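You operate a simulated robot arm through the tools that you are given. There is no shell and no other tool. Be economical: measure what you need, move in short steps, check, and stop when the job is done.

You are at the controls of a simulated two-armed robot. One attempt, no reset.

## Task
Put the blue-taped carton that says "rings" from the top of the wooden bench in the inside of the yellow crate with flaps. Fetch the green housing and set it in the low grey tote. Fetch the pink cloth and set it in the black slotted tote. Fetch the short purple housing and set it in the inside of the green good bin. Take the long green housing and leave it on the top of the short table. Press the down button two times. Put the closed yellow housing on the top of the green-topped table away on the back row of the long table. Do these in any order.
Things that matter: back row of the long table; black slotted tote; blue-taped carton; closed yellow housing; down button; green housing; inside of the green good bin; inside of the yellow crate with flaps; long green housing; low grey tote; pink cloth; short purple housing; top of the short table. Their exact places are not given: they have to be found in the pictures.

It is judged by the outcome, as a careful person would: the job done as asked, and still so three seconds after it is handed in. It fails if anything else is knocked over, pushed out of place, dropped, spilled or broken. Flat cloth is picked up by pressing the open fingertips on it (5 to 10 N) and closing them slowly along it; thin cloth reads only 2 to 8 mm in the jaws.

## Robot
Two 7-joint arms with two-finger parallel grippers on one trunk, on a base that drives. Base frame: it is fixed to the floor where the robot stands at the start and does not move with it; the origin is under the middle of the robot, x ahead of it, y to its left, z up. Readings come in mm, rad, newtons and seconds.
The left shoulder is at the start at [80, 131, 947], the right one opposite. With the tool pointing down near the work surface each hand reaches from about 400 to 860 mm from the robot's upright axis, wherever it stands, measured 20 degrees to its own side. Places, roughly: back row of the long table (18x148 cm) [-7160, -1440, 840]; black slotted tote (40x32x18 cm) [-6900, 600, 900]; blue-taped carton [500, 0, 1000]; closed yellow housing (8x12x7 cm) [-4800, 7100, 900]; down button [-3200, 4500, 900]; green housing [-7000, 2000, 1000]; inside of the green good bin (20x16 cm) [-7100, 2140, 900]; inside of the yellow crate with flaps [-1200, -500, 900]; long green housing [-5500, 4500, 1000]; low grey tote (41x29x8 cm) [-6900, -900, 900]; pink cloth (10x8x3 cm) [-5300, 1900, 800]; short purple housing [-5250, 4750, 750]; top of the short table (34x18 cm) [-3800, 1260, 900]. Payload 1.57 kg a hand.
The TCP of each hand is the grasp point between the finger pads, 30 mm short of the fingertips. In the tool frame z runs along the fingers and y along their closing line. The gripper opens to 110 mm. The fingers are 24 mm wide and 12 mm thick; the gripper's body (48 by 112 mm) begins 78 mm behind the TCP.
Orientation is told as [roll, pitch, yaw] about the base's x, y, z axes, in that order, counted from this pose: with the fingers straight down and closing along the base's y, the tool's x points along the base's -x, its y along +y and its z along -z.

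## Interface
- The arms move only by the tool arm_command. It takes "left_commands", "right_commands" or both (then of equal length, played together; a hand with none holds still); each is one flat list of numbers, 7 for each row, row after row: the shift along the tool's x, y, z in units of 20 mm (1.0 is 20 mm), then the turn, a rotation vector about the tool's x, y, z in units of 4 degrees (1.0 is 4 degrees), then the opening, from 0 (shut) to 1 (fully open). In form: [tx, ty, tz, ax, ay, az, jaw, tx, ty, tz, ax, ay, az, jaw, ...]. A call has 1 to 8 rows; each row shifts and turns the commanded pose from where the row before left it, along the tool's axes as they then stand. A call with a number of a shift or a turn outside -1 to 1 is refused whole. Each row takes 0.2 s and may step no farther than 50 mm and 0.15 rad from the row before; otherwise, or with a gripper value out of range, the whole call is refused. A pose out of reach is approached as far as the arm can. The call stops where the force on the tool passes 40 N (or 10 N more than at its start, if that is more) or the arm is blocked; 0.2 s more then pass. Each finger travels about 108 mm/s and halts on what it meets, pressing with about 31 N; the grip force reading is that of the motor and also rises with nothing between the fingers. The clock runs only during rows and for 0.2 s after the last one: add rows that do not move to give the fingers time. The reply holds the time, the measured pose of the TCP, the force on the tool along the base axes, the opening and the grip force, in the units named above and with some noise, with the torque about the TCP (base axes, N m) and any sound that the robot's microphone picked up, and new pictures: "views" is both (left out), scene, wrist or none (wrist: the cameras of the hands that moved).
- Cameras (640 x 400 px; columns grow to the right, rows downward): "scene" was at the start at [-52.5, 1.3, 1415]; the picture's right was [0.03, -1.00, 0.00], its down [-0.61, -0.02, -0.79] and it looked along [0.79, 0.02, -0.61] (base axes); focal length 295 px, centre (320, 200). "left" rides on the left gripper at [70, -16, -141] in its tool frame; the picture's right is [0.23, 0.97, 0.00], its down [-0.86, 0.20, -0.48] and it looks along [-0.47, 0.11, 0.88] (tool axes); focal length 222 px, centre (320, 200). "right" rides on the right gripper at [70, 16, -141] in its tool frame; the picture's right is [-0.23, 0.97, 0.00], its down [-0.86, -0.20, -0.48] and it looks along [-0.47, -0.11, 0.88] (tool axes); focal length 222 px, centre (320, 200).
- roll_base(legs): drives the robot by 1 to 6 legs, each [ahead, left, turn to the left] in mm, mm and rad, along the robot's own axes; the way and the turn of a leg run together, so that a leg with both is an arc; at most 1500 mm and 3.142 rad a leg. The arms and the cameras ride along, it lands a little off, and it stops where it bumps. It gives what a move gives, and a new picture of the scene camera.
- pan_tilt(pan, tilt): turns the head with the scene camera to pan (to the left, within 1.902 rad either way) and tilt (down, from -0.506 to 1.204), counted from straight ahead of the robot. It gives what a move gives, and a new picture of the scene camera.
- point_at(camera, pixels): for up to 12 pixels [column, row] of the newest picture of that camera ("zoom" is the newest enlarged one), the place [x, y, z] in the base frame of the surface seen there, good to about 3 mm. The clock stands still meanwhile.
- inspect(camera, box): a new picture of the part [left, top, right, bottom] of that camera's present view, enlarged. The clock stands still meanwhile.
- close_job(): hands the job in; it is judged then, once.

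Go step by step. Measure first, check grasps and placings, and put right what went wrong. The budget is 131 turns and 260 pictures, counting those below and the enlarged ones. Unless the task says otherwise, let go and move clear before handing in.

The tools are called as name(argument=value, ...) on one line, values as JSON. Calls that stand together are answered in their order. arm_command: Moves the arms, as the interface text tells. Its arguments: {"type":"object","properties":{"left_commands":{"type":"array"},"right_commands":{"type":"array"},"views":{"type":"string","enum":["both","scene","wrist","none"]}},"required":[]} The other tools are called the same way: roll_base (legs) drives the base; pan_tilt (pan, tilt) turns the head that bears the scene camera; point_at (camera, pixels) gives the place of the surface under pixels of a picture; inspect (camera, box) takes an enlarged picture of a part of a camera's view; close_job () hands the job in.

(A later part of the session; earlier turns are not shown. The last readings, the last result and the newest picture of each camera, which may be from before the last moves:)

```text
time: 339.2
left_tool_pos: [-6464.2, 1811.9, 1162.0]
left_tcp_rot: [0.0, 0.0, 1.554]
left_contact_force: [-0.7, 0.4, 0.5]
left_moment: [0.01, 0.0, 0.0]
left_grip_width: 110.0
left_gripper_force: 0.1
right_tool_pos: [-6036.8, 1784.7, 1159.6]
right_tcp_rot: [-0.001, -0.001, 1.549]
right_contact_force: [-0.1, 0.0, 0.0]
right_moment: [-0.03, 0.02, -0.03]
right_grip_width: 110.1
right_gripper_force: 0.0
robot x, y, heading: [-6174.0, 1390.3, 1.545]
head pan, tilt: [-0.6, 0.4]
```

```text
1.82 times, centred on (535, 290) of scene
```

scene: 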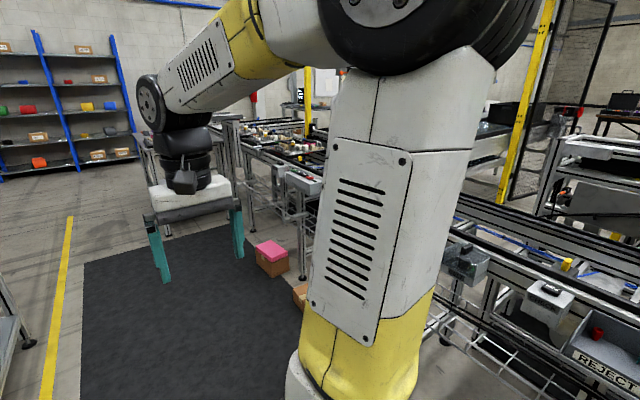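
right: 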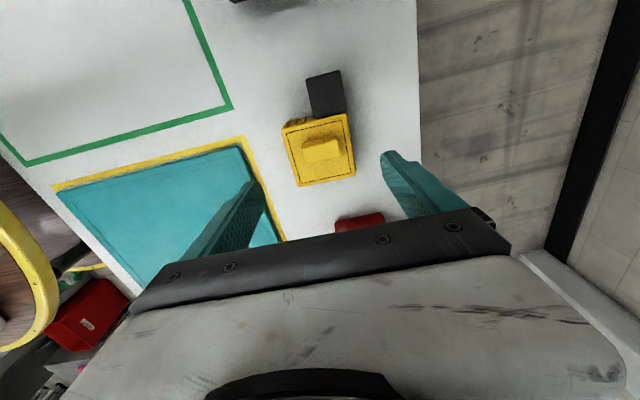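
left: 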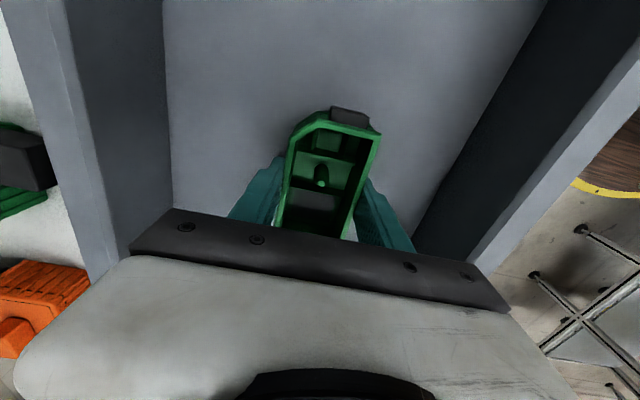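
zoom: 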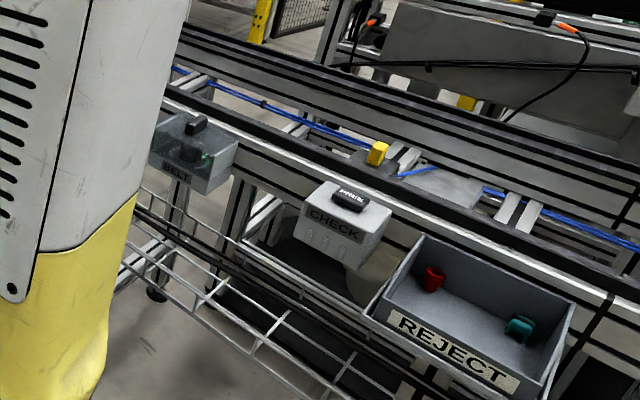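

That is not near the given place; the cloth should be near (-5300,1900,800). I drive up and face the conveyor line (+x).

roll_base(legs=[[470, 0, 0], [0, 0, -1.55]])

pan_tilt(pan=0.0, tilt=0.5)

```text
time: 345.8
left_tool_pos: [-5745.7, 2154.4, 1162.1]
left_tcp_rot: [-0.001, 0.001, 0.001]
left_contact_force: [-0.2, 0.7, -1.2]
left_moment: [0.02, 0.03, 0.0]
left_grip_width: 110.0
left_gripper_force: 0.1
right_tool_pos: [-5763.8, 1723.9, 1160.2]
right_tcp_rot: [0.0, 0.0, -0.005]
right_contact_force: [-0.7, 0.5, -0.1]
right_moment: [0.02, 0.0, 0.01]
right_grip_width: 110.0
right_gripper_force: 0.1
robot x, y, heading: [-6161.1, 1854.2, -0.006]
head pan, tilt: [-0.6, 0.4]
```

scene: 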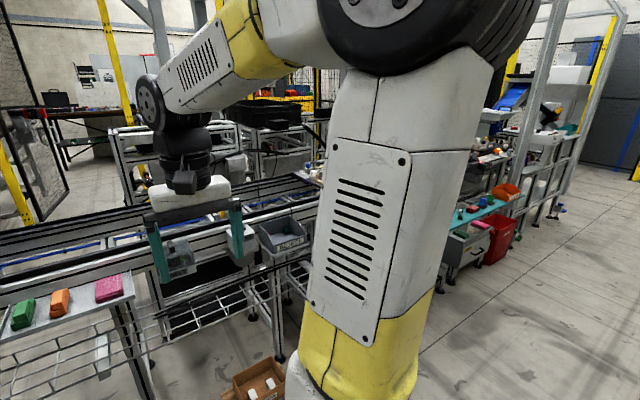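

```text
time: 346.8
left_tool_pos: [-5746.0, 2155.7, 1162.6]
left_tcp_rot: [-0.001, -0.001, -0.001]
left_contact_force: [-0.3, -0.5, -0.1]
left_moment: [-0.02, 0.06, -0.04]
left_grip_width: 109.8
left_gripper_force: 0.1
right_tool_pos: [-5763.8, 1725.7, 1159.9]
right_tcp_rot: [-0.002, -0.001, -0.004]
right_contact_force: [0.4, -0.1, 0.7]
right_moment: [-0.02, 0.01, -0.03]
right_grip_width: 110.1
right_gripper_force: 0.1
robot x, y, heading: [-6165.2, 1854.6, -0.005]
head pan, tilt: [0.0, 0.499]
```

scene: 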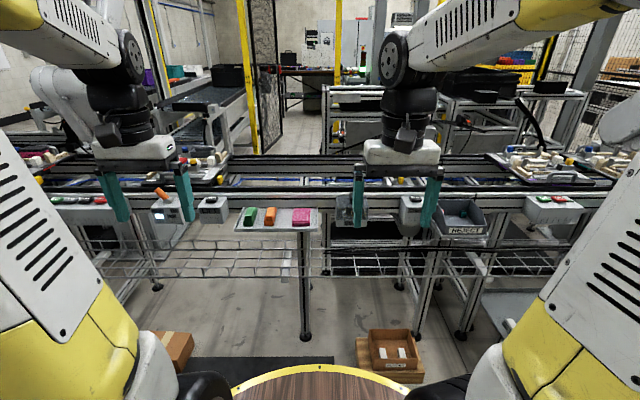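

Three folded cloths on the small white shelf at (275,218); pink at (301,215). I measure.

inspect(camera="scene", box=[220, 190, 340, 250])

point_at(camera="scene", pixels=[[301, 212], [301, 217], [292, 209], [310, 209], [293, 222], [311, 222], [271, 216], [301, 228], [318, 215], [238, 232], [318, 233], [300, 200]])

```text
5.33 times, centred on (280, 220) of scene
```

zoom: 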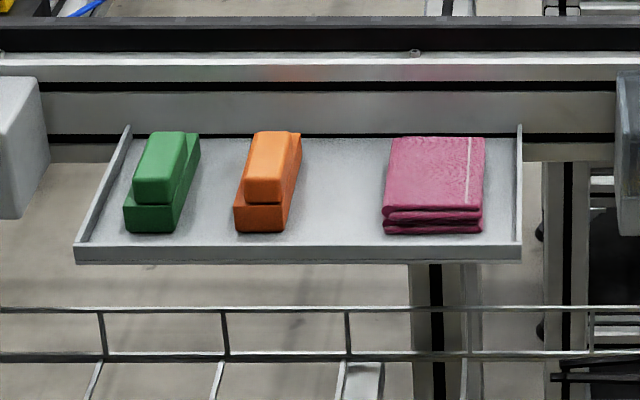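

```text
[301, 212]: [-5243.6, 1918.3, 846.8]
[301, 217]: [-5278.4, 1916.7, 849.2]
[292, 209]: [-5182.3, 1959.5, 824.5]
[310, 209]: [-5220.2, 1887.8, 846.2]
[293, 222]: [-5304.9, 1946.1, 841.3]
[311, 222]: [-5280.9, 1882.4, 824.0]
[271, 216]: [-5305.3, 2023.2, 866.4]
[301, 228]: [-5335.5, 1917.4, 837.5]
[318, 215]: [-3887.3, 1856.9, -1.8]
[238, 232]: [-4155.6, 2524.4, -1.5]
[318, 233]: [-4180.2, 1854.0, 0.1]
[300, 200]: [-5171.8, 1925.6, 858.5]
```

Folded pink cloth: x -5215..-5305, y ≈1880..1955, top 849. I move closer and bring the right hand above it to see the edges.

roll_base(legs=[[215, 180, 0.005]])

arm_command(right_commands=[-1, 0, 0.5, 0, 0, 0, 1, -1, 0, 0.5, 0, 0, 0, 1, -1, 0, 0.5, 0, 0, 0, 1, -1, 0, 0.5, 0, 0, 0, 1, -1, 0, 0.5, 0, 0, 0, 1, -1, 0, 0.5, 0, 0, 0, 1, -1, 0, 0.5, 0, 0, 0, 1, -1, 0, 0.5, 0, 0, 0, 1], views="none")

arm_command(right_commands=[-0.9, 0, 0.5, 0, 0, 0, 0.9, -0.9, 0, 0.5, 0, 0, 0, 0.9, -0.9, 0, 0.5, 0, 0, 0, 0.9, -0.9, 0, 0.5, 0, 0, 0, 0.9, -0.9, 0, 0.5, 0, 0, 0, 0.9, -0.9, 0, 0.5, 0, 0, 0, 0.9], views="both")

```text
time: 348.8
left_tool_pos: [-5528.6, 2337.1, 1162.6]
left_tcp_rot: [0.0, 0.001, 0.002]
left_contact_force: [0.4, 0.5, 0.5]
left_moment: [-0.03, 0.0, 0.03]
left_grip_width: 109.8
left_gripper_force: 0.0
right_tool_pos: [-5547.3, 1907.5, 1159.8]
right_tcp_rot: [0.0, 0.001, -0.002]
right_contact_force: [-0.6, 0.1, 0.1]
right_moment: [0.02, -0.02, 0.0]
right_grip_width: 110.3
right_gripper_force: 0.1
robot x, y, heading: [-5947.0, 2038.5, -0.003]
head pan, tilt: [0.0, 0.499]
```

scene: 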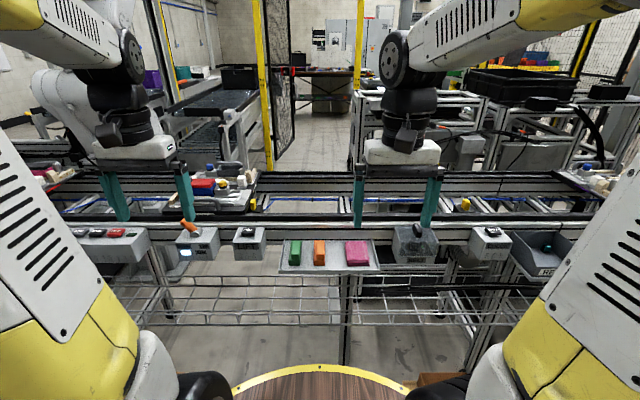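

```text
time: 350.6
left_tool_pos: [-5529.3, 2337.0, 1162.3]
left_tcp_rot: [0.001, -0.001, 0.002]
left_contact_force: [0.1, 0.2, -0.2]
left_moment: [0.01, -0.02, -0.03]
left_grip_width: 110.0
left_gripper_force: 0.0
right_tool_pos: [-5385.7, 1908.2, 1079.6]
right_tcp_rot: [0.0, 0.002, -0.004]
right_contact_force: [0.1, 0.0, 0.3]
right_moment: [-0.02, -0.03, 0.02]
right_grip_width: 109.8
right_gripper_force: 0.0
robot x, y, heading: [-5949.0, 2039.2, -0.0]
head pan, tilt: [0.0, 0.499]
```

```text
time: 352.0
left_tool_pos: [-5529.3, 2337.8, 1163.2]
left_tcp_rot: [0.001, 0.0, 0.003]
left_contact_force: [0.4, 0.5, -0.5]
left_moment: [0.01, 0.01, 0.03]
left_grip_width: 109.7
left_gripper_force: 0.1
right_tool_pos: [-5277.5, 1908.2, 1019.2]
right_tcp_rot: [-0.001, -0.001, -0.004]
right_contact_force: [-0.5, -0.7, -0.1]
right_moment: [0.0, 0.0, -0.02]
right_grip_width: 99.1
right_gripper_force: 0.0
robot x, y, heading: [-5947.8, 2036.3, -0.001]
head pan, tilt: [0.0, 0.499]
```

scene: 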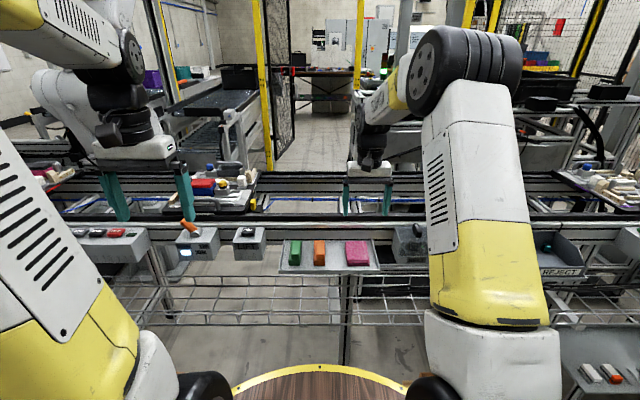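
right: 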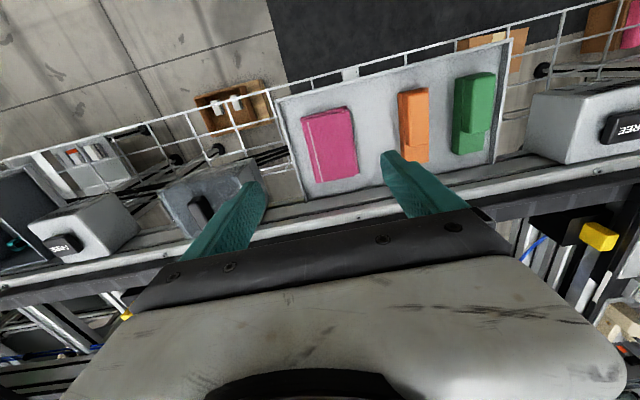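

inspect(camera="right", box=[270, 90, 410, 200])

point_at(camera="zoom", pixels=[[160, 100], [345, 70], [200, 355], [375, 320], [260, 210], [165, 250], [375, 200], [440, 180], [110, 250], [145, 320], [230, 50], [215, 395]])

```text
3.64 times, centred on (340, 145) of right
```

zoom: 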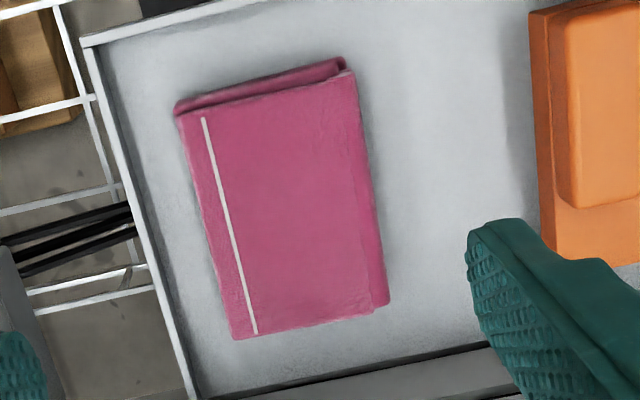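

```text
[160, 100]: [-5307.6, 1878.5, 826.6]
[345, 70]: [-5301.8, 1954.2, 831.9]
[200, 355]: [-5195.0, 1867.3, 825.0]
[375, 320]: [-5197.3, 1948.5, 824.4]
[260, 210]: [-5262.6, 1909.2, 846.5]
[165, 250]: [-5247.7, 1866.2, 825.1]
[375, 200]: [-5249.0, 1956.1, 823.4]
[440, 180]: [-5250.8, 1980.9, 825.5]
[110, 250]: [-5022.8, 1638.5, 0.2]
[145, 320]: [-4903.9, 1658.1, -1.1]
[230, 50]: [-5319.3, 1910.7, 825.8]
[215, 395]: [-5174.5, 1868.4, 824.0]
```

Cloth mid-section y ≈1884..1950, tray rim inner face y≈1862, floor 824. I come down with a 78 mm opening, tips 6 mm above the tray.

arm_command(right_commands=[-0.55, 0.24, 0.9, 0, 0, 0, 0.71, -0.55, 0.24, 0.9, 0, 0, 0, 0.71, 0, 0, 0.9, 0, 0, 0, 0.71, 0, 0, 0.9, 0, 0, 0, 0.71, 0, 0, 0.9, 0, 0, 0, 0.71, 0, 0, 0.9, 0, 0, 0, 0.71], views="wrist")

inspect(camera="right", box=[180, 60, 440, 230])

```text
time: 353.4
left_tool_pos: [-5528.8, 2337.7, 1161.5]
left_tcp_rot: [0.001, 0.0, 0.004]
left_contact_force: [1.3, 0.1, 0.3]
left_moment: [0.0, -0.02, 0.0]
left_grip_width: 110.0
left_gripper_force: 0.0
right_tool_pos: [-5257.1, 1913.5, 909.4]
right_tcp_rot: [-0.001, -0.001, -0.004]
right_contact_force: [-0.3, -0.6, -0.1]
right_moment: [-0.02, 0.0, 0.03]
right_grip_width: 78.1
right_gripper_force: 0.1
robot x, y, heading: [-5949.1, 2037.8, -0.002]
head pan, tilt: [0.0, 0.499]
```

right: 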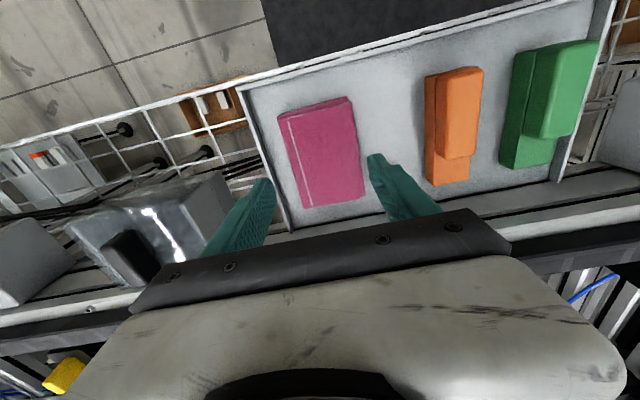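

```text
2.35 times, centred on (310, 145) of right
```

zoom: 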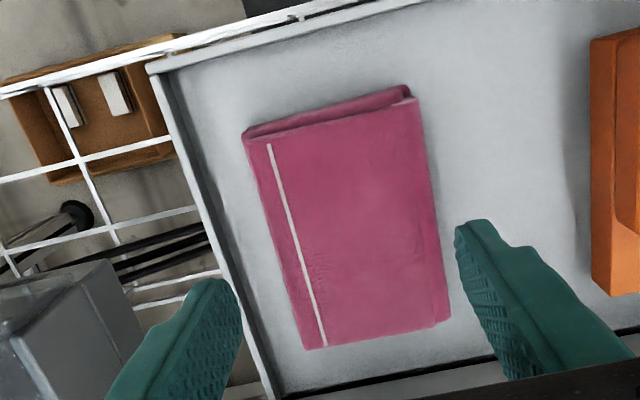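

point_at(camera="zoom", pixels=[[213, 232], [190, 170], [235, 300], [272, 210], [290, 290], [425, 170], [434, 260], [255, 150], [300, 340], [415, 110], [445, 315], [255, 240]])

```text
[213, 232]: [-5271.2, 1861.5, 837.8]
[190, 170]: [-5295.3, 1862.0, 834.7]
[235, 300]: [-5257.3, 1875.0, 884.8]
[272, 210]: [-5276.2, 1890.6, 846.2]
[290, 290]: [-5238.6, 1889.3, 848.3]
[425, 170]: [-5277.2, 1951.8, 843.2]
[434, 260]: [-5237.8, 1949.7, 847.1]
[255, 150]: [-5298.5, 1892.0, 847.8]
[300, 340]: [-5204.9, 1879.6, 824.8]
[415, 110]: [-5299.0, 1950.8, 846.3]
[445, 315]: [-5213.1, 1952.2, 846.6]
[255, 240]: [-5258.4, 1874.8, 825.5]
```

Rim top is 837 at y≈1862; I shift +6 mm to y 1919, then go down and close slowly.

arm_command(right_commands=[0, 0.28, 0.3, 0, 0, 0, 0.71, 0, 0, 0.9, 0, 0, 0, 0.71, 0, 0, 0.9, 0, 0, 0, 0.71, 0, 0, 0.4, 0, 0, 0, 0.71], views="none")

arm_command(right_commands=[0, 0, 0, 0, 0, 0, 0.65, 0, 0, 0, 0, 0, 0, 0.6, 0, 0, 0, 0, 0, 0, 0.5, 0, 0, 0, 0, 0, 0, 0.4, 0, 0, 0, 0, 0, 0, 0.3, 0, 0, 0, 0, 0, 0, 0.2, 0, 0, 0, 0, 0, 0, 0.1, 0, 0, 0, 0, 0, 0, 0], views="wrist")

```text
time: 354.4
left_tool_pos: [-5530.1, 2337.1, 1161.7]
left_tcp_rot: [0.001, 0.0, 0.001]
left_contact_force: [0.2, 0.3, 0.3]
left_moment: [-0.01, -0.02, 0.02]
left_grip_width: 110.1
left_gripper_force: 0.1
right_tool_pos: [-5257.3, 1921.9, 861.6]
right_tcp_rot: [0.001, 0.001, -0.004]
right_contact_force: [0.7, -0.5, -0.6]
right_moment: [0.0, -0.01, 0.0]
right_grip_width: 78.2
right_gripper_force: 0.2
robot x, y, heading: [-5943.6, 2038.9, -0.001]
head pan, tilt: [0.0, 0.499]
```

```text
time: 356.2
left_tool_pos: [-5528.7, 2336.9, 1161.9]
left_tcp_rot: [0.0, 0.0, 0.001]
left_contact_force: [-1.0, -0.1, -0.1]
left_moment: [-0.01, -0.03, -0.03]
left_grip_width: 109.9
left_gripper_force: 0.1
right_tool_pos: [-5256.5, 1922.2, 860.7]
right_tcp_rot: [-0.002, 0.0, -0.004]
right_contact_force: [0.5, -0.5, -0.2]
right_moment: [-0.01, -0.02, -0.01]
right_grip_width: 68.7
right_gripper_force: 31.6
robot x, y, heading: [-5945.8, 2037.0, -0.003]
head pan, tilt: [0.0, 0.499]
```

right: 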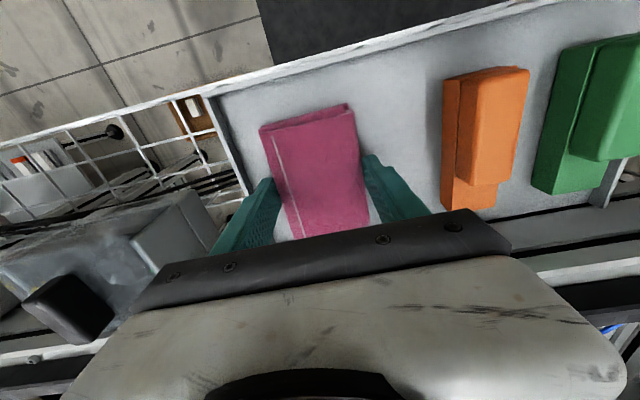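

The folded cloth is held at 68.7 mm. I lift slowly and check.

arm_command(right_commands=[0, 0, -0.3, 0, 0, 0, 0, 0, 0, -0.7, 0, 0, 0, 0, 0, 0, -1, 0, 0, 0, 0, 0, 0, -1, 0, 0, 0, 0, 0, 0, -1, 0, 0, 0, 0, 0, 0, -1, 0, 0, 0, 0, 0, 0, -1, 0, 0, 0, 0, 0, 0, -1, 0, 0, 0, 0], views="wrist")

arm_command(right_commands=[0.5, 0, -1, 0, 0, 0, 0, 0.5, 0, -1, 0, 0, 0, 0, 0.5, 0, -1, 0, 0, 0, 0, 0.5, 0, -1, 0, 0, 0, 0, 1, 0, -1, 0, 0, 0, 0, 1, 0, -1, 0, 0, 0, 0, 1, 0, -1, 0, 0, 0, 0, 1, 0, -1, 0, 0, 0, 0], views="none")

arm_command(right_commands=[1, 0, 0, 0, 0, 0, 0, 1, 0, 0, 0, 0, 0, 0, 1, 0, 0, 0, 0, 0, 0, 1, 0, 0, 0, 0, 0, 0, 1, 0, 0, 0, 0, 0, 0, 1, 0, 0, 0, 0, 0, 0, 1, 0, 0, 0, 0, 0, 0, 1, 0, 0, 0, 0, 0, 0], views="scene")

```text
time: 358.0
left_tool_pos: [-5529.5, 2336.9, 1162.3]
left_tcp_rot: [0.002, 0.0, 0.002]
left_contact_force: [-0.7, -0.2, -1.0]
left_moment: [-0.05, -0.01, -0.02]
left_grip_width: 109.9
left_gripper_force: 0.0
right_tool_pos: [-5256.0, 1921.4, 1002.2]
right_tcp_rot: [0.0, 0.0, 0.0]
right_contact_force: [-0.2, 0.5, -1.1]
right_moment: [-0.02, 0.01, 0.03]
right_grip_width: 68.7
right_gripper_force: 31.1
robot x, y, heading: [-5944.3, 2039.4, -0.001]
head pan, tilt: [0.0, 0.499]
```

right: 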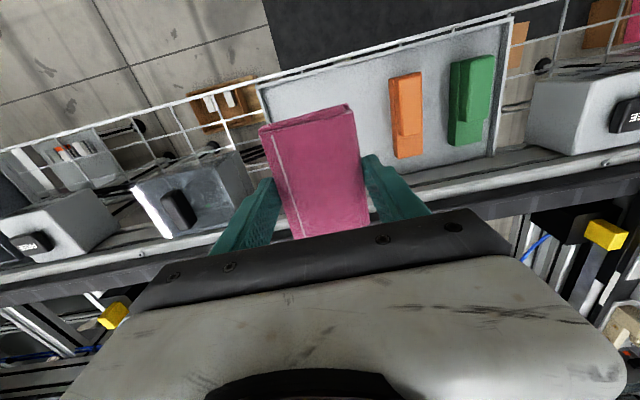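

```text
time: 359.8
left_tool_pos: [-5528.9, 2336.9, 1161.9]
left_tcp_rot: [0.0, 0.0, 0.001]
left_contact_force: [-0.1, -0.6, 0.5]
left_moment: [0.02, 0.02, -0.02]
left_grip_width: 110.0
left_gripper_force: 0.1
right_tool_pos: [-5377.0, 1922.7, 1161.8]
right_tcp_rot: [-0.001, 0.0, -0.003]
right_contact_force: [0.9, 0.4, -0.3]
right_moment: [0.02, 0.02, 0.01]
right_grip_width: 69.2
right_gripper_force: 30.6
robot x, y, heading: [-5943.7, 2040.6, -0.006]
head pan, tilt: [0.0, 0.499]
```

```text
time: 361.6
left_tool_pos: [-5528.8, 2338.1, 1161.5]
left_tcp_rot: [0.0, 0.0, 0.003]
left_contact_force: [-0.1, 0.8, -0.5]
left_moment: [-0.01, 0.01, 0.02]
left_grip_width: 109.8
left_gripper_force: 0.1
right_tool_pos: [-5537.2, 1924.5, 1162.9]
right_tcp_rot: [0.0, -0.001, -0.002]
right_contact_force: [0.1, -0.2, -1.2]
right_moment: [0.02, 0.01, 0.02]
right_grip_width: 68.7
right_gripper_force: 30.9
robot x, y, heading: [-5944.2, 2037.1, -0.006]
head pan, tilt: [0.0, 0.499]
```

scene: 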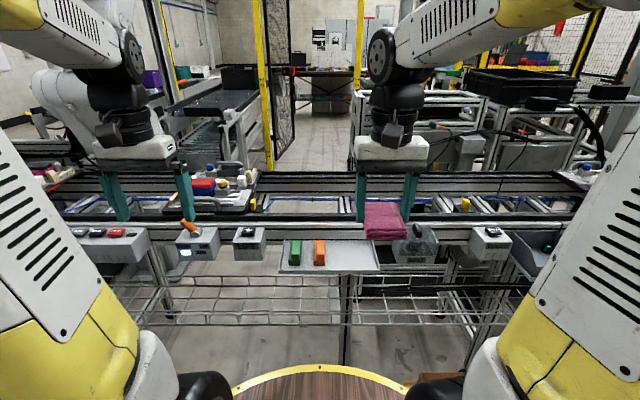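

Cloth held. I back off and drive to face the black slotted tote near (-6900,600).

roll_base(legs=[[-330, 0, 0], [0, 0, -1.565], [1450, 0, 0], [0, 0, -1.57]])

pan_tilt(pan=-0.1, tilt=0.5)

```text
time: 378.1
left_tool_pos: [-6683.4, 308.2, 1162.6]
left_tcp_rot: [-0.002, 0.0, -3.129]
left_contact_force: [-0.8, -1.1, 0.5]
left_moment: [0.0, 0.02, 0.0]
left_grip_width: 110.1
left_gripper_force: 0.0
right_tool_pos: [-6678.7, 722.9, 1162.9]
right_tcp_rot: [-0.001, 0.0, -3.135]
right_contact_force: [-0.7, -0.1, 0.3]
right_moment: [0.03, 0.02, -0.01]
right_grip_width: 68.7
right_gripper_force: 31.5
robot x, y, heading: [-6268.5, 609.8, -3.133]
head pan, tilt: [0.0, 0.499]
```

scene: 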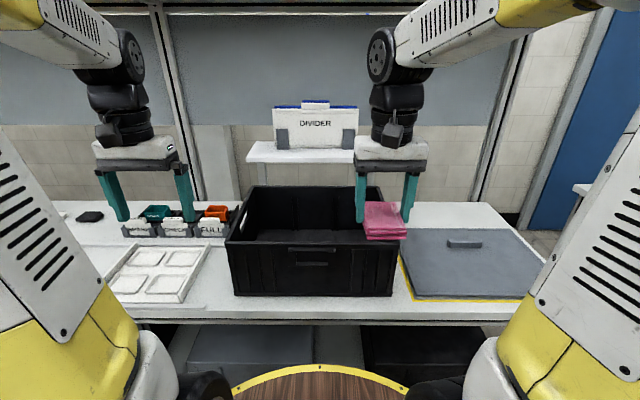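

```text
time: 378.7
left_tool_pos: [-6682.9, 308.2, 1162.1]
left_tcp_rot: [0.002, 0.0, -3.13]
left_contact_force: [0.1, 0.8, 0.0]
left_moment: [0.0, 0.01, 0.01]
left_grip_width: 109.9
left_gripper_force: 0.1
right_tool_pos: [-6678.9, 722.5, 1164.4]
right_tcp_rot: [0.002, -0.001, -3.135]
right_contact_force: [-0.5, 0.3, -0.9]
right_moment: [0.0, 0.02, 0.02]
right_grip_width: 68.8
right_gripper_force: 30.7
robot x, y, heading: [-6268.1, 614.3, -3.133]
head pan, tilt: [-0.099, 0.499]
```

scene: 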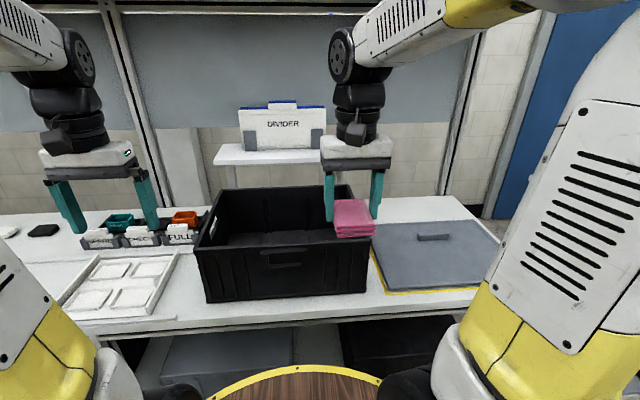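

The black tote is at (280,240). I measure its rim and floor.

point_at(camera="scene", pixels=[[195, 250], [370, 240], [212, 190], [320, 186], [260, 225], [300, 235], [230, 240], [290, 205], [250, 210]])

inspect(camera="scene", box=[180, 170, 390, 310])

```text
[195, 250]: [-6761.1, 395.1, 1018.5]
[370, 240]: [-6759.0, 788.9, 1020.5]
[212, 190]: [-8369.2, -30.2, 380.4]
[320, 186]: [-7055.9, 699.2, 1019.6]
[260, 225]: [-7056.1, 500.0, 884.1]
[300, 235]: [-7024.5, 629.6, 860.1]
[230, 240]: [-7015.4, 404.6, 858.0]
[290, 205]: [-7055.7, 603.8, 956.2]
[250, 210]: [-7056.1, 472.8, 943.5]
```

```text
2.86 times, centred on (285, 240) of scene
```

zoom: 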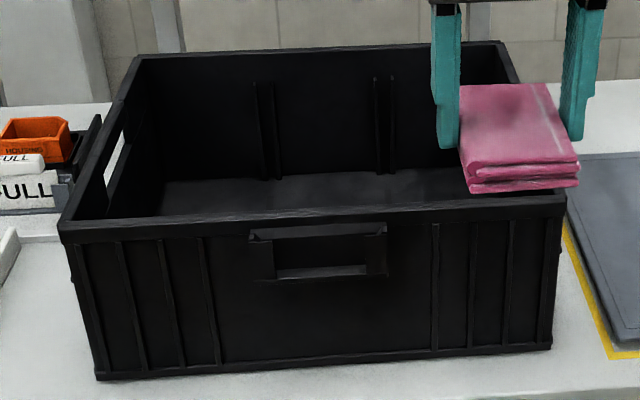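

Tote: x -6760..-7056, y 395..789, rim 1020, floor 858. I carry the cloth over it and start down.

arm_command(right_commands=[-0.94, 0.345, 0, 0, 0, 0, 0, -0.94, 0.345, 0, 0, 0, 0, 0, -0.94, 0.345, 0, 0, 0, 0, 0, -0.94, 0.345, 0, 0, 0, 0, 0, -0.94, 0.345, 0, 0, 0, 0, 0, -0.94, 0.345, 0, 0, 0, 0, 0, -0.94, 0.345, 0, 0, 0, 0, 0, -0.94, 0.345, 0, 0, 0, 0, 0], views="none")

arm_command(right_commands=[-0.94, 0.345, 0, 0, 0, 0, 0, -0.94, 0.345, 0, 0, 0, 0, 0, -0.94, 0.345, 0, 0, 0, 0, 0, -0.94, 0.345, 0, 0, 0, 0, 0, 0, 0, 1, 0, 0, 0, 0, 0, 0, 1, 0, 0, 0, 0, 0, 0, 1, 0, 0, 0, 0, 0, 0, 1, 0, 0, 0, 0], views="both")

```text
time: 380.5
left_tool_pos: [-6682.2, 308.2, 1162.7]
left_tcp_rot: [0.002, 0.0, -3.129]
left_contact_force: [-0.5, 0.1, -0.1]
left_moment: [-0.01, 0.03, -0.01]
left_grip_width: 110.2
left_gripper_force: 0.0
right_tool_pos: [-6830.9, 665.3, 1163.5]
right_tcp_rot: [0.0, 0.002, -3.134]
right_contact_force: [1.2, 0.2, -0.2]
right_moment: [-0.01, 0.01, -0.01]
right_grip_width: 68.7
right_gripper_force: 30.8
robot x, y, heading: [-6268.7, 611.8, -3.13]
head pan, tilt: [-0.099, 0.499]
```

```text
time: 382.3
left_tool_pos: [-6683.2, 309.2, 1162.3]
left_tcp_rot: [0.001, 0.0, -3.129]
left_contact_force: [-0.6, 0.9, 0.4]
left_moment: [0.01, 0.01, -0.01]
left_grip_width: 110.0
left_gripper_force: 0.0
right_tool_pos: [-6903.9, 637.7, 1083.3]
right_tcp_rot: [-0.001, 0.001, -3.135]
right_contact_force: [-1.1, 0.4, 0.5]
right_moment: [0.0, -0.01, 0.02]
right_grip_width: 68.8
right_gripper_force: 31.1
robot x, y, heading: [-6269.0, 610.6, -3.132]
head pan, tilt: [-0.099, 0.499]
```

scene: 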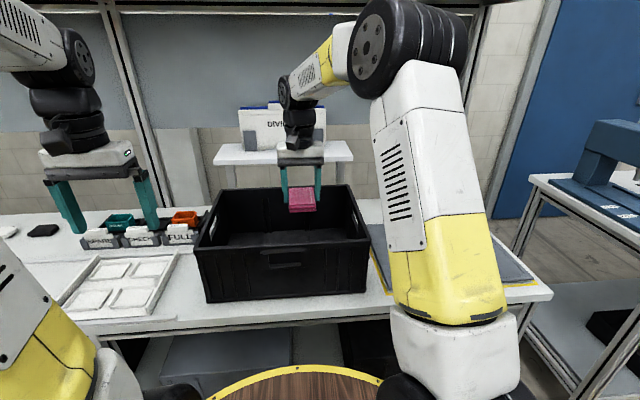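
right: 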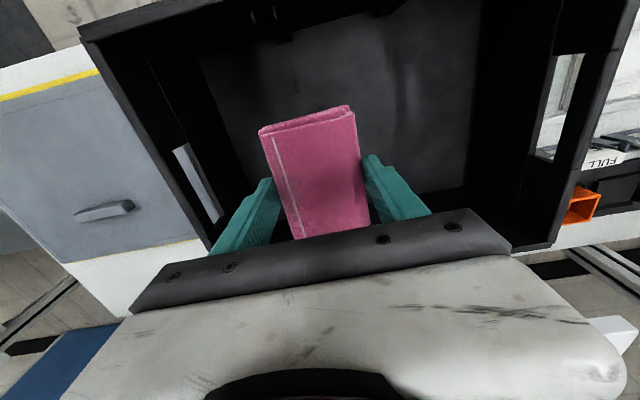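

Well inside. I lower to just above the floor, then release.

arm_command(right_commands=[0, 0.2, 1, 0, 0, 0, 0, 0, 0.2, 1, 0, 0, 0, 0, 0, 0.2, 1, 0, 0, 0, 0, 0, 0, 1, 0, 0, 0, 0, 0, 0, 1, 0, 0, 0, 0, 0, 0, 1, 0, 0, 0, 0, 0, 0, 1, 0, 0, 0, 0, 0, 0, 1, 0, 0, 0, 0], views="none")

arm_command(right_commands=[0, 0, 0.9, 0, 0, 0, 0, 0, 0, 0.2, 0, 0, 0, 0, 0, 0, 0.1, 0, 0, 0, 0, 0, 0, 0, 0, 0, 0, 0], views="wrist")

```text
time: 384.1
left_tool_pos: [-6682.5, 308.8, 1162.9]
left_tcp_rot: [0.001, 0.001, -3.13]
left_contact_force: [1.0, 0.4, 0.0]
left_moment: [0.02, 0.02, -0.01]
left_grip_width: 110.2
left_gripper_force: 0.0
right_tool_pos: [-6904.4, 624.8, 923.2]
right_tcp_rot: [0.001, 0.002, -3.133]
right_contact_force: [-0.6, -0.2, 0.0]
right_moment: [0.03, 0.04, 0.01]
right_grip_width: 68.6
right_gripper_force: 31.1
robot x, y, heading: [-6264.0, 609.9, -3.135]
head pan, tilt: [-0.099, 0.499]
```

```text
time: 385.1
left_tool_pos: [-6682.9, 308.8, 1162.4]
left_tcp_rot: [-0.001, -0.001, -3.128]
left_contact_force: [-0.3, -0.2, -0.7]
left_moment: [-0.02, -0.01, 0.02]
left_grip_width: 110.1
left_gripper_force: 0.1
right_tool_pos: [-6904.5, 626.5, 899.6]
right_tcp_rot: [-0.001, 0.0, -3.134]
right_contact_force: [0.5, -0.1, -0.7]
right_moment: [0.03, -0.01, 0.01]
right_grip_width: 69.0
right_gripper_force: 30.9
robot x, y, heading: [-6271.2, 612.7, -3.137]
head pan, tilt: [-0.099, 0.499]
```

right: 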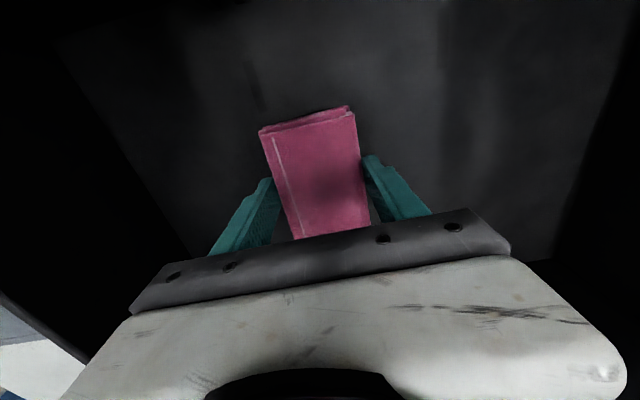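

arm_command(right_commands=[0, 0, 0.15, 0, 0, 0, 0, 0, 0, 0.1, 0, 0, 0, 0, 0, 0, 0, 0, 0, 0, 0.85, 0, 0, 0, 0, 0, 0, 0.85, 0, 0, 0, 0, 0, 0, 0.9], views="none")

arm_command(right_commands=[0, 0, -0.6, 0, 0, 0, 0.9, 0, 0, -1, 0, 0, 0, 0.9, 0, 0, -1, 0, 0, 0, 0.9, 0, 0, -1, 0, 0, 0, 0.9, 0, 0, -1, 0, 0, 0, 0.9, 0, 0, -1, 0, 0, 0, 0.9, 0, 0, -1, 0, 0, 0, 0.9, 0, 0, -1, 0, 0, 0, 0.9], views="wrist")

arm_command(right_commands=[0, 0, -1, 0, 0, 0, 1, 0, 0, -1, 0, 0, 0, 1, 0, 0, -1, 0, 0, 0, 1, 0, 0, -1, 0, 0, 0, 1, 0, 0, -1, 0, 0, 0, 1, 0, 0, -1, 0, 0, 0, 1, 0, 0, -0.5, 0, 0, 0, 1], views="none")

arm_command(right_commands=[1, -0.5, 0, 0, 0, 0, 1, 1, -0.5, 0, 0, 0, 0, 1, 1, -0.5, 0, 0, 0, 0, 1, 1, -0.5, 0, 0, 0, 0, 1, 1, -0.5, 0, 0, 0, 0, 1, 1, -0.5, 0, 0, 0, 0, 1, 1, -0.5, 0, 0, 0, 0, 1, 1, -0.5, 0, 0, 0, 0, 1], views="scene")

```text
time: 386.3
left_tool_pos: [-6682.6, 309.1, 1161.7]
left_tcp_rot: [0.002, -0.001, -3.128]
left_contact_force: [-1.0, 0.0, 0.5]
left_moment: [0.03, -0.02, 0.0]
left_grip_width: 110.2
left_gripper_force: 0.0
right_tool_pos: [-6904.8, 625.4, 894.4]
right_tcp_rot: [0.0, 0.0, -3.136]
right_contact_force: [-0.8, 1.1, 0.2]
right_moment: [0.01, -0.01, 0.0]
right_grip_width: 99.2
right_gripper_force: 0.1
robot x, y, heading: [-6266.5, 610.9, -3.136]
head pan, tilt: [-0.099, 0.499]
```

```text
time: 388.1
left_tool_pos: [-6682.7, 308.1, 1162.1]
left_tcp_rot: [0.0, 0.0, -3.129]
left_contact_force: [-0.5, -1.2, 0.4]
left_moment: [-0.02, 0.0, -0.03]
left_grip_width: 109.8
left_gripper_force: 0.0
right_tool_pos: [-6903.7, 626.2, 1045.2]
right_tcp_rot: [0.001, 0.0, -3.134]
right_contact_force: [-0.5, 0.0, 0.1]
right_moment: [-0.03, -0.01, -0.02]
right_grip_width: 99.2
right_gripper_force: 0.1
robot x, y, heading: [-6269.2, 612.0, -3.138]
head pan, tilt: [-0.099, 0.499]
```

right: 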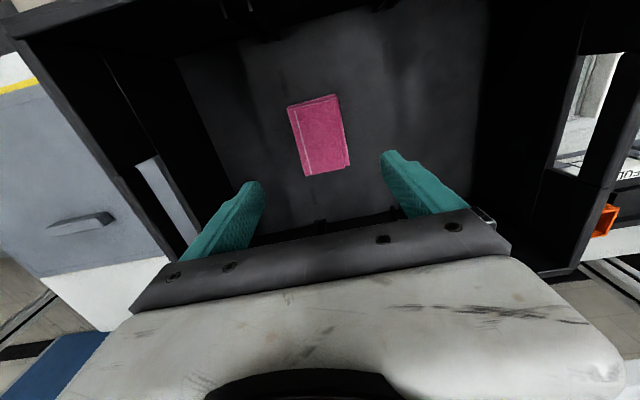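

```text
time: 389.7
left_tool_pos: [-6683.5, 309.3, 1163.3]
left_tcp_rot: [0.0, 0.0, -3.13]
left_contact_force: [-0.5, -0.2, 0.4]
left_moment: [0.02, -0.01, -0.01]
left_grip_width: 109.9
left_gripper_force: 0.1
right_tool_pos: [-6904.1, 625.4, 1176.2]
right_tcp_rot: [0.001, 0.002, -3.133]
right_contact_force: [0.4, 0.4, -0.4]
right_moment: [-0.01, 0.0, -0.01]
right_grip_width: 110.2
right_gripper_force: 0.1
robot x, y, heading: [-6270.4, 612.0, -3.132]
head pan, tilt: [-0.099, 0.499]
```

```text
time: 391.5
left_tool_pos: [-6682.8, 309.5, 1163.5]
left_tcp_rot: [-0.001, 0.001, -3.128]
left_contact_force: [0.2, 0.0, -0.1]
left_moment: [-0.03, -0.02, 0.0]
left_grip_width: 109.9
left_gripper_force: 0.1
right_tool_pos: [-6743.6, 706.4, 1176.0]
right_tcp_rot: [0.0, 0.001, -3.133]
right_contact_force: [0.4, 0.3, 0.1]
right_moment: [0.02, -0.04, 0.02]
right_grip_width: 109.7
right_gripper_force: 0.0
robot x, y, heading: [-6271.8, 616.8, -3.131]
head pan, tilt: [-0.099, 0.499]
```

scene: 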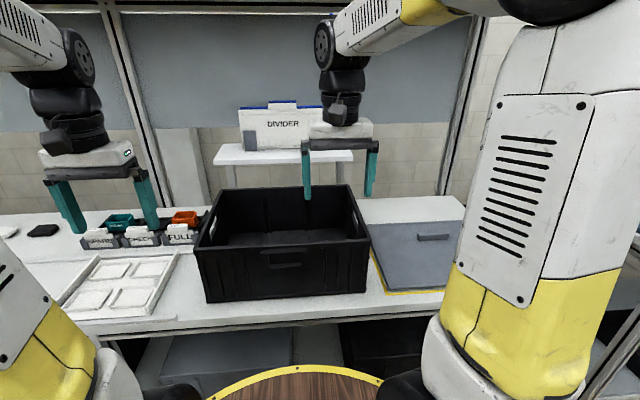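

The pink cloth lies in the tote. Last is the long green housing: I drive back up the aisle to the housing table and face it (+x).

roll_base(legs=[[0, 0, -1.575], [1500, 0, 0], [1500, 0, 0], [1120, 0, 0], [0, 0, -1.565]])

pan_tilt(pan=-0.1, tilt=0.55)

```text
time: 419.1
left_tool_pos: [-5860.1, 5078.8, 1162.7]
left_tcp_rot: [0.0, 0.001, 0.026]
left_contact_force: [0.4, 0.7, 0.2]
left_moment: [0.0, -0.03, -0.02]
left_grip_width: 109.7
left_gripper_force: 0.0
right_tool_pos: [-5793.6, 4682.3, 1175.5]
right_tcp_rot: [0.0, -0.001, 0.019]
right_contact_force: [-0.3, -0.5, -0.3]
right_moment: [-0.02, -0.01, 0.0]
right_grip_width: 110.2
right_gripper_force: 0.0
robot x, y, heading: [-6269.4, 4774.4, 0.021]
head pan, tilt: [-0.099, 0.499]
```

scene: 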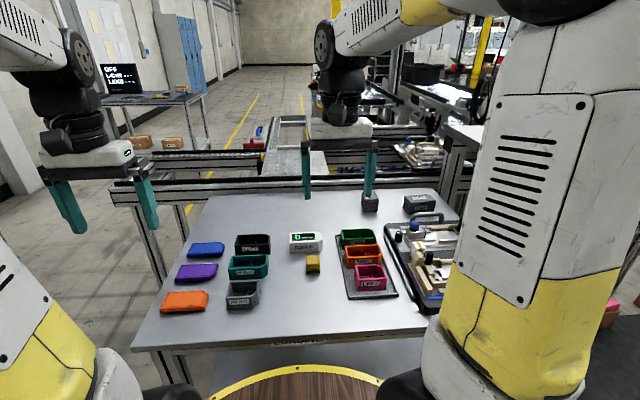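

```text
time: 419.7
left_tool_pos: [-5859.4, 5079.7, 1162.2]
left_tcp_rot: [0.001, -0.001, 0.025]
left_contact_force: [1.1, -0.7, -0.1]
left_moment: [0.03, 0.01, 0.0]
left_grip_width: 110.0
left_gripper_force: 0.1
right_tool_pos: [-5793.8, 4682.9, 1176.1]
right_tcp_rot: [0.002, 0.001, 0.02]
right_contact_force: [0.7, 0.0, 1.2]
right_moment: [0.02, 0.03, -0.02]
right_grip_width: 110.1
right_gripper_force: 0.0
robot x, y, heading: [-6267.9, 4771.9, 0.022]
head pan, tilt: [-0.099, 0.55]
```

scene: 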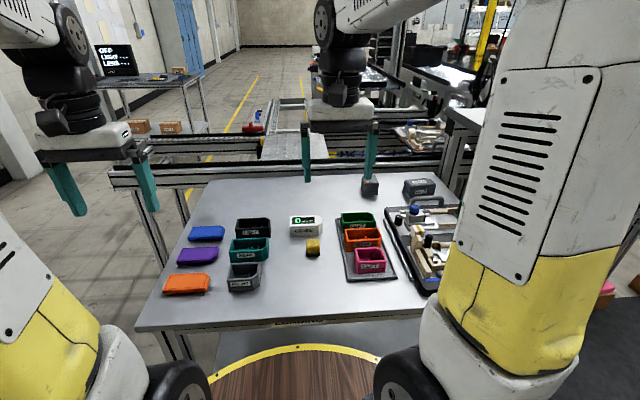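

The green housing is at (355,219), behind orange and pink in its tray. I enlarge and measure.

inspect(camera="scene", box=[325, 200, 410, 290])

point_at(camera="scene", pixels=[[342, 215], [370, 213], [343, 224], [371, 223], [345, 231], [379, 230], [356, 247], [384, 248], [355, 218], [357, 226], [340, 210]])

```text
4.44 times, centred on (368, 245) of scene
```

zoom: 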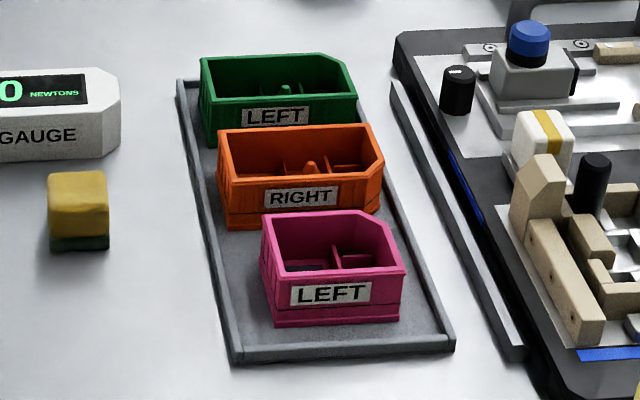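

```text
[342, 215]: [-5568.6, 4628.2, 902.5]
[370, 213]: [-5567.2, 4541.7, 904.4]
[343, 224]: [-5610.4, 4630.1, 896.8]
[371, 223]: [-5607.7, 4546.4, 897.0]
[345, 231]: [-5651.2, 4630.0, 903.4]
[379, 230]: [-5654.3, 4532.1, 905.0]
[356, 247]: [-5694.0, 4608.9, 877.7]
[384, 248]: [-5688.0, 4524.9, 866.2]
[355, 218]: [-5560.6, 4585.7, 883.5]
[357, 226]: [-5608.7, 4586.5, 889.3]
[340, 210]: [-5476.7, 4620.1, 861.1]
```

Gap between green (near face x≈-5610) and orange (far rim ≈-5648) is ~38 mm. I turn the right hand 91° and bring it above the green housing.

arm_command(right_commands=[0, 0, 0, 0, 0, 1, 0.8, 0, 0, 0, 0, 0, 1, 0.8, 0, 0, 0, 0, 0, 1, 0.8, 0, 0, 0, 0, 0, 1, 0.8, 0, 0, 0, 0, 0, 1, 0.8, 0, 0, 0, 0, 0, 1, 0.8, 0, 0, 0, 0, 0, 1, 0.8, 0, 0, 0, 0, 0, 1, 0.8], views="none")

arm_command(right_commands=[0, 0, 0, 0, 0, 1, 0.8, 0, 0, 0, 0, 0, 1, 0.8, 0, 0, 0, 0, 0, 1, 0.8, 0, 0, 0, 0, 0, 1, 0.8, 0, 0, 0, 0, 0, 1, 0.8, 0, 0, 0, 0, 0, 1, 0.8, 0, 0, 0, 0, 0, 1, 0.8, 0, 0, 0, 0, 0, 1, 0.8], views="none")

arm_command(right_commands=[0, 0, 0, 0, 0, 0.85, 0.75, 0, 0, 0, 0, 0, 0.85, 0.75, 0, 0, 0, 0, 0, 0.85, 0.75, 0, 0, 0, 0, 0, 0.85, 0.75, 0, 0, 0, 0, 0, 0.85, 0.75, 0, 0, 0, 0, 0, 0.85, 0.75, 0, 0, 0, 0, 0, 0.85, 0.75, 0, 0, 0, 0, 0, 0.85, 0.75], views="none")

arm_command(right_commands=[-0.6, 1, 0.7, 0, 0, 0, 0.7, -0.6, 1, 0.7, 0, 0, 0, 0.7, -0.6, 1, 0.7, 0, 0, 0, 0.7, -0.6, 1, 0.7, 0, 0, 0, 0.7, -0.6, 1, 0.7, 0, 0, 0, 0.7, -0.6, 1, 0.7, 0, 0, 0, 0.7, -0.6, 1, 0.7, 0, 0, 0, 0.7, -0.6, 1, 0.7, 0, 0, 0, 0.7], views="none")

arm_command(right_commands=[0, 1, 0.4, 0, 0, 0, 0.7, 0, 1, 0.4, 0, 0, 0, 0.7, 0, 0.3, 0, 0, 0, 0, 0.7], views="both")

inspect(camera="right", box=[220, 70, 420, 220])

```text
time: 421.5
left_tool_pos: [-5860.0, 5078.5, 1162.4]
left_tcp_rot: [-0.001, -0.001, 0.024]
left_contact_force: [0.2, 0.5, 0.0]
left_moment: [-0.02, 0.02, 0.02]
left_grip_width: 109.9
left_gripper_force: 0.1
right_tool_pos: [-5793.8, 4682.6, 1176.3]
right_tcp_rot: [0.0, 0.0, -0.54]
right_contact_force: [0.5, -0.5, -0.3]
right_moment: [0.0, 0.02, -0.02]
right_grip_width: 87.7
right_gripper_force: 0.1
robot x, y, heading: [-6273.1, 4773.0, 0.02]
head pan, tilt: [-0.099, 0.55]
```

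```text
time: 423.3
left_tool_pos: [-5859.0, 5079.0, 1162.0]
left_tcp_rot: [-0.001, 0.0, 0.025]
left_contact_force: [-0.4, -0.7, 0.2]
left_moment: [0.01, -0.02, 0.02]
left_grip_width: 109.6
left_gripper_force: 0.1
right_tool_pos: [-5793.6, 4682.1, 1175.1]
right_tcp_rot: [0.0, 0.001, -1.098]
right_contact_force: [-0.1, -0.8, 0.1]
right_moment: [0.0, 0.01, 0.04]
right_grip_width: 88.2
right_gripper_force: 0.1
robot x, y, heading: [-6266.9, 4770.8, 0.025]
head pan, tilt: [-0.099, 0.55]
```

```text
time: 425.1
left_tool_pos: [-5859.7, 5080.1, 1162.9]
left_tcp_rot: [0.001, 0.0, 0.024]
left_contact_force: [0.1, -0.8, 0.2]
left_moment: [0.01, -0.01, -0.01]
left_grip_width: 110.0
left_gripper_force: 0.1
right_tool_pos: [-5793.0, 4683.2, 1175.1]
right_tcp_rot: [0.0, -0.001, -1.573]
right_contact_force: [0.2, 0.1, 0.0]
right_moment: [-0.01, 0.03, -0.02]
right_grip_width: 82.4
right_gripper_force: 0.1
robot x, y, heading: [-6269.5, 4774.0, 0.02]
head pan, tilt: [-0.099, 0.55]
```

```text
time: 426.9
left_tool_pos: [-5859.0, 5079.5, 1162.1]
left_tcp_rot: [0.0, 0.0, 0.023]
left_contact_force: [-0.4, 0.3, 0.1]
left_moment: [-0.01, 0.01, 0.0]
left_grip_width: 110.0
left_gripper_force: 0.1
right_tool_pos: [-5631.1, 4583.5, 1063.3]
right_tcp_rot: [0.0, 0.001, -1.571]
right_contact_force: [-0.5, 0.1, 1.2]
right_moment: [-0.02, 0.0, 0.0]
right_grip_width: 76.8
right_gripper_force: 0.1
robot x, y, heading: [-6263.1, 4770.4, 0.02]
head pan, tilt: [-0.099, 0.55]
```

```text
time: 427.7
left_tool_pos: [-5859.4, 5078.4, 1161.5]
left_tcp_rot: [0.001, -0.001, 0.025]
left_contact_force: [-0.5, -0.6, -0.1]
left_moment: [0.0, -0.01, 0.01]
left_grip_width: 110.0
left_gripper_force: 0.1
right_tool_pos: [-5587.1, 4584.8, 1048.0]
right_tcp_rot: [0.0, 0.0, -1.571]
right_contact_force: [-1.0, 0.5, -0.1]
right_moment: [0.02, 0.0, -0.01]
right_grip_width: 77.1
right_gripper_force: 0.0
robot x, y, heading: [-6269.2, 4770.0, 0.023]
head pan, tilt: [-0.099, 0.55]
```

scene: 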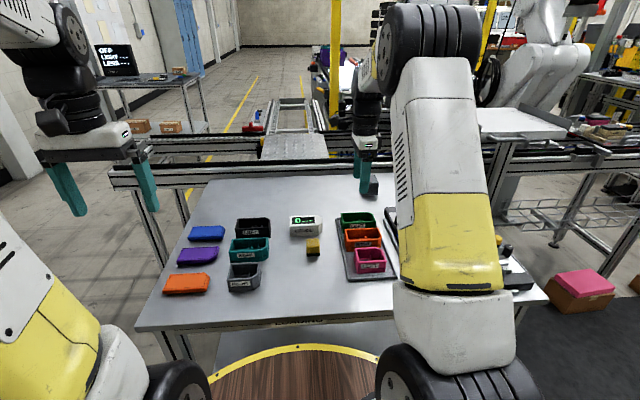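
right: 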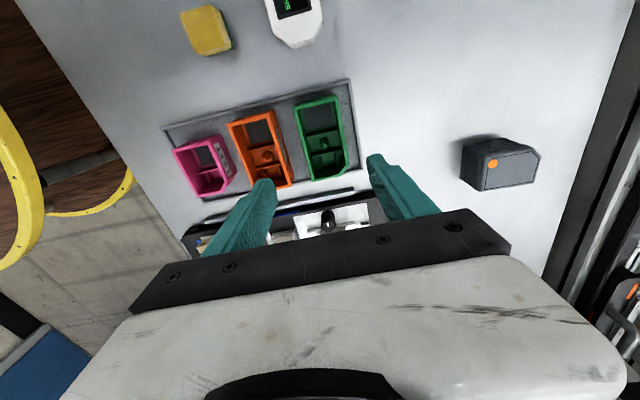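

```text
2.67 times, centred on (320, 145) of right
```

zoom: 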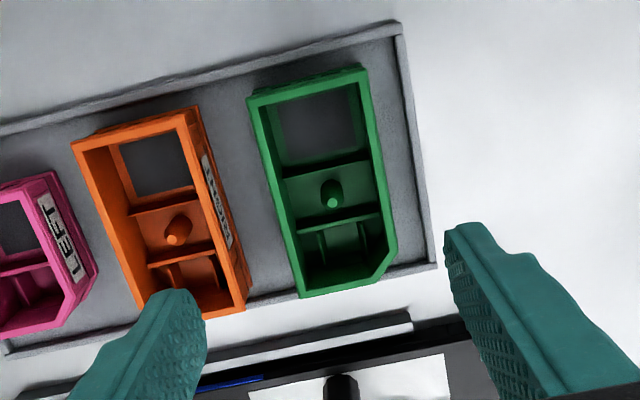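

point_at(camera="zoom", pixels=[[250, 100], [364, 73], [300, 294], [392, 245], [276, 200], [380, 165], [235, 240], [215, 170], [430, 200], [275, 240], [332, 195], [372, 270]])

```text
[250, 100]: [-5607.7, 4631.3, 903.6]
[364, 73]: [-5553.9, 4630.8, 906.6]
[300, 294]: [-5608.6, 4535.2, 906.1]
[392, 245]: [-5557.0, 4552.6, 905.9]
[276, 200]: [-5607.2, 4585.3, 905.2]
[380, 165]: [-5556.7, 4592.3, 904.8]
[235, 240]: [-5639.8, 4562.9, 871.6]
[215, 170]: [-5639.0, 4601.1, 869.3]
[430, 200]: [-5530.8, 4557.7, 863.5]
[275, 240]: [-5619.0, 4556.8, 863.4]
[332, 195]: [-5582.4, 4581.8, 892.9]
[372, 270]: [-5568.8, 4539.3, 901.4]
```

Green: centre (-5581,4583), 54 mm wide; gap to orange 28 mm. I descend with a 70 mm opening to TCP z≈901 (tips above the tray lip).

arm_command(right_commands=[0, 0.3, 0.9, 0, 0, 0, 0.636, 0, 0, 0.9, 0, 0, 0, 0.636, 0, 0, 0.9, 0, 0, 0, 0.636, 0, 0, 0.9, 0, 0, 0, 0.636], views="wrist")

inspect(camera="right", box=[190, 80, 450, 250])

```text
time: 428.7
left_tool_pos: [-5860.3, 5080.6, 1161.8]
left_tcp_rot: [0.001, -0.002, 0.025]
left_contact_force: [0.0, 0.5, -0.3]
left_moment: [-0.01, -0.02, 0.03]
left_grip_width: 109.8
left_gripper_force: 0.0
right_tool_pos: [-5582.0, 4586.6, 977.0]
right_tcp_rot: [0.001, -0.001, -1.57]
right_contact_force: [-0.8, -0.2, 0.0]
right_moment: [-0.01, -0.02, 0.05]
right_grip_width: 70.3
right_gripper_force: 0.0
robot x, y, heading: [-6270.0, 4770.6, 0.021]
head pan, tilt: [-0.099, 0.55]
```

right: 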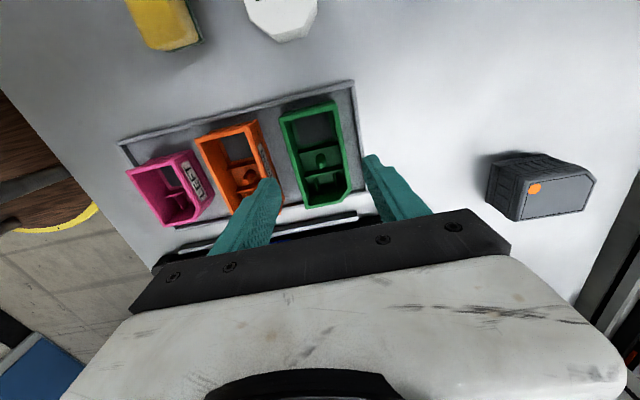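

```text
2.35 times, centred on (320, 165) of right
```

zoom: 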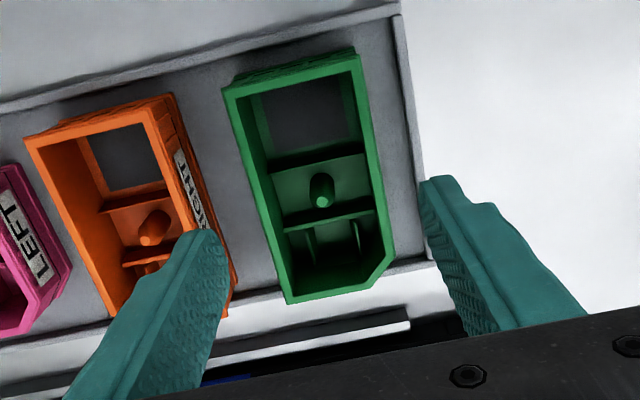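

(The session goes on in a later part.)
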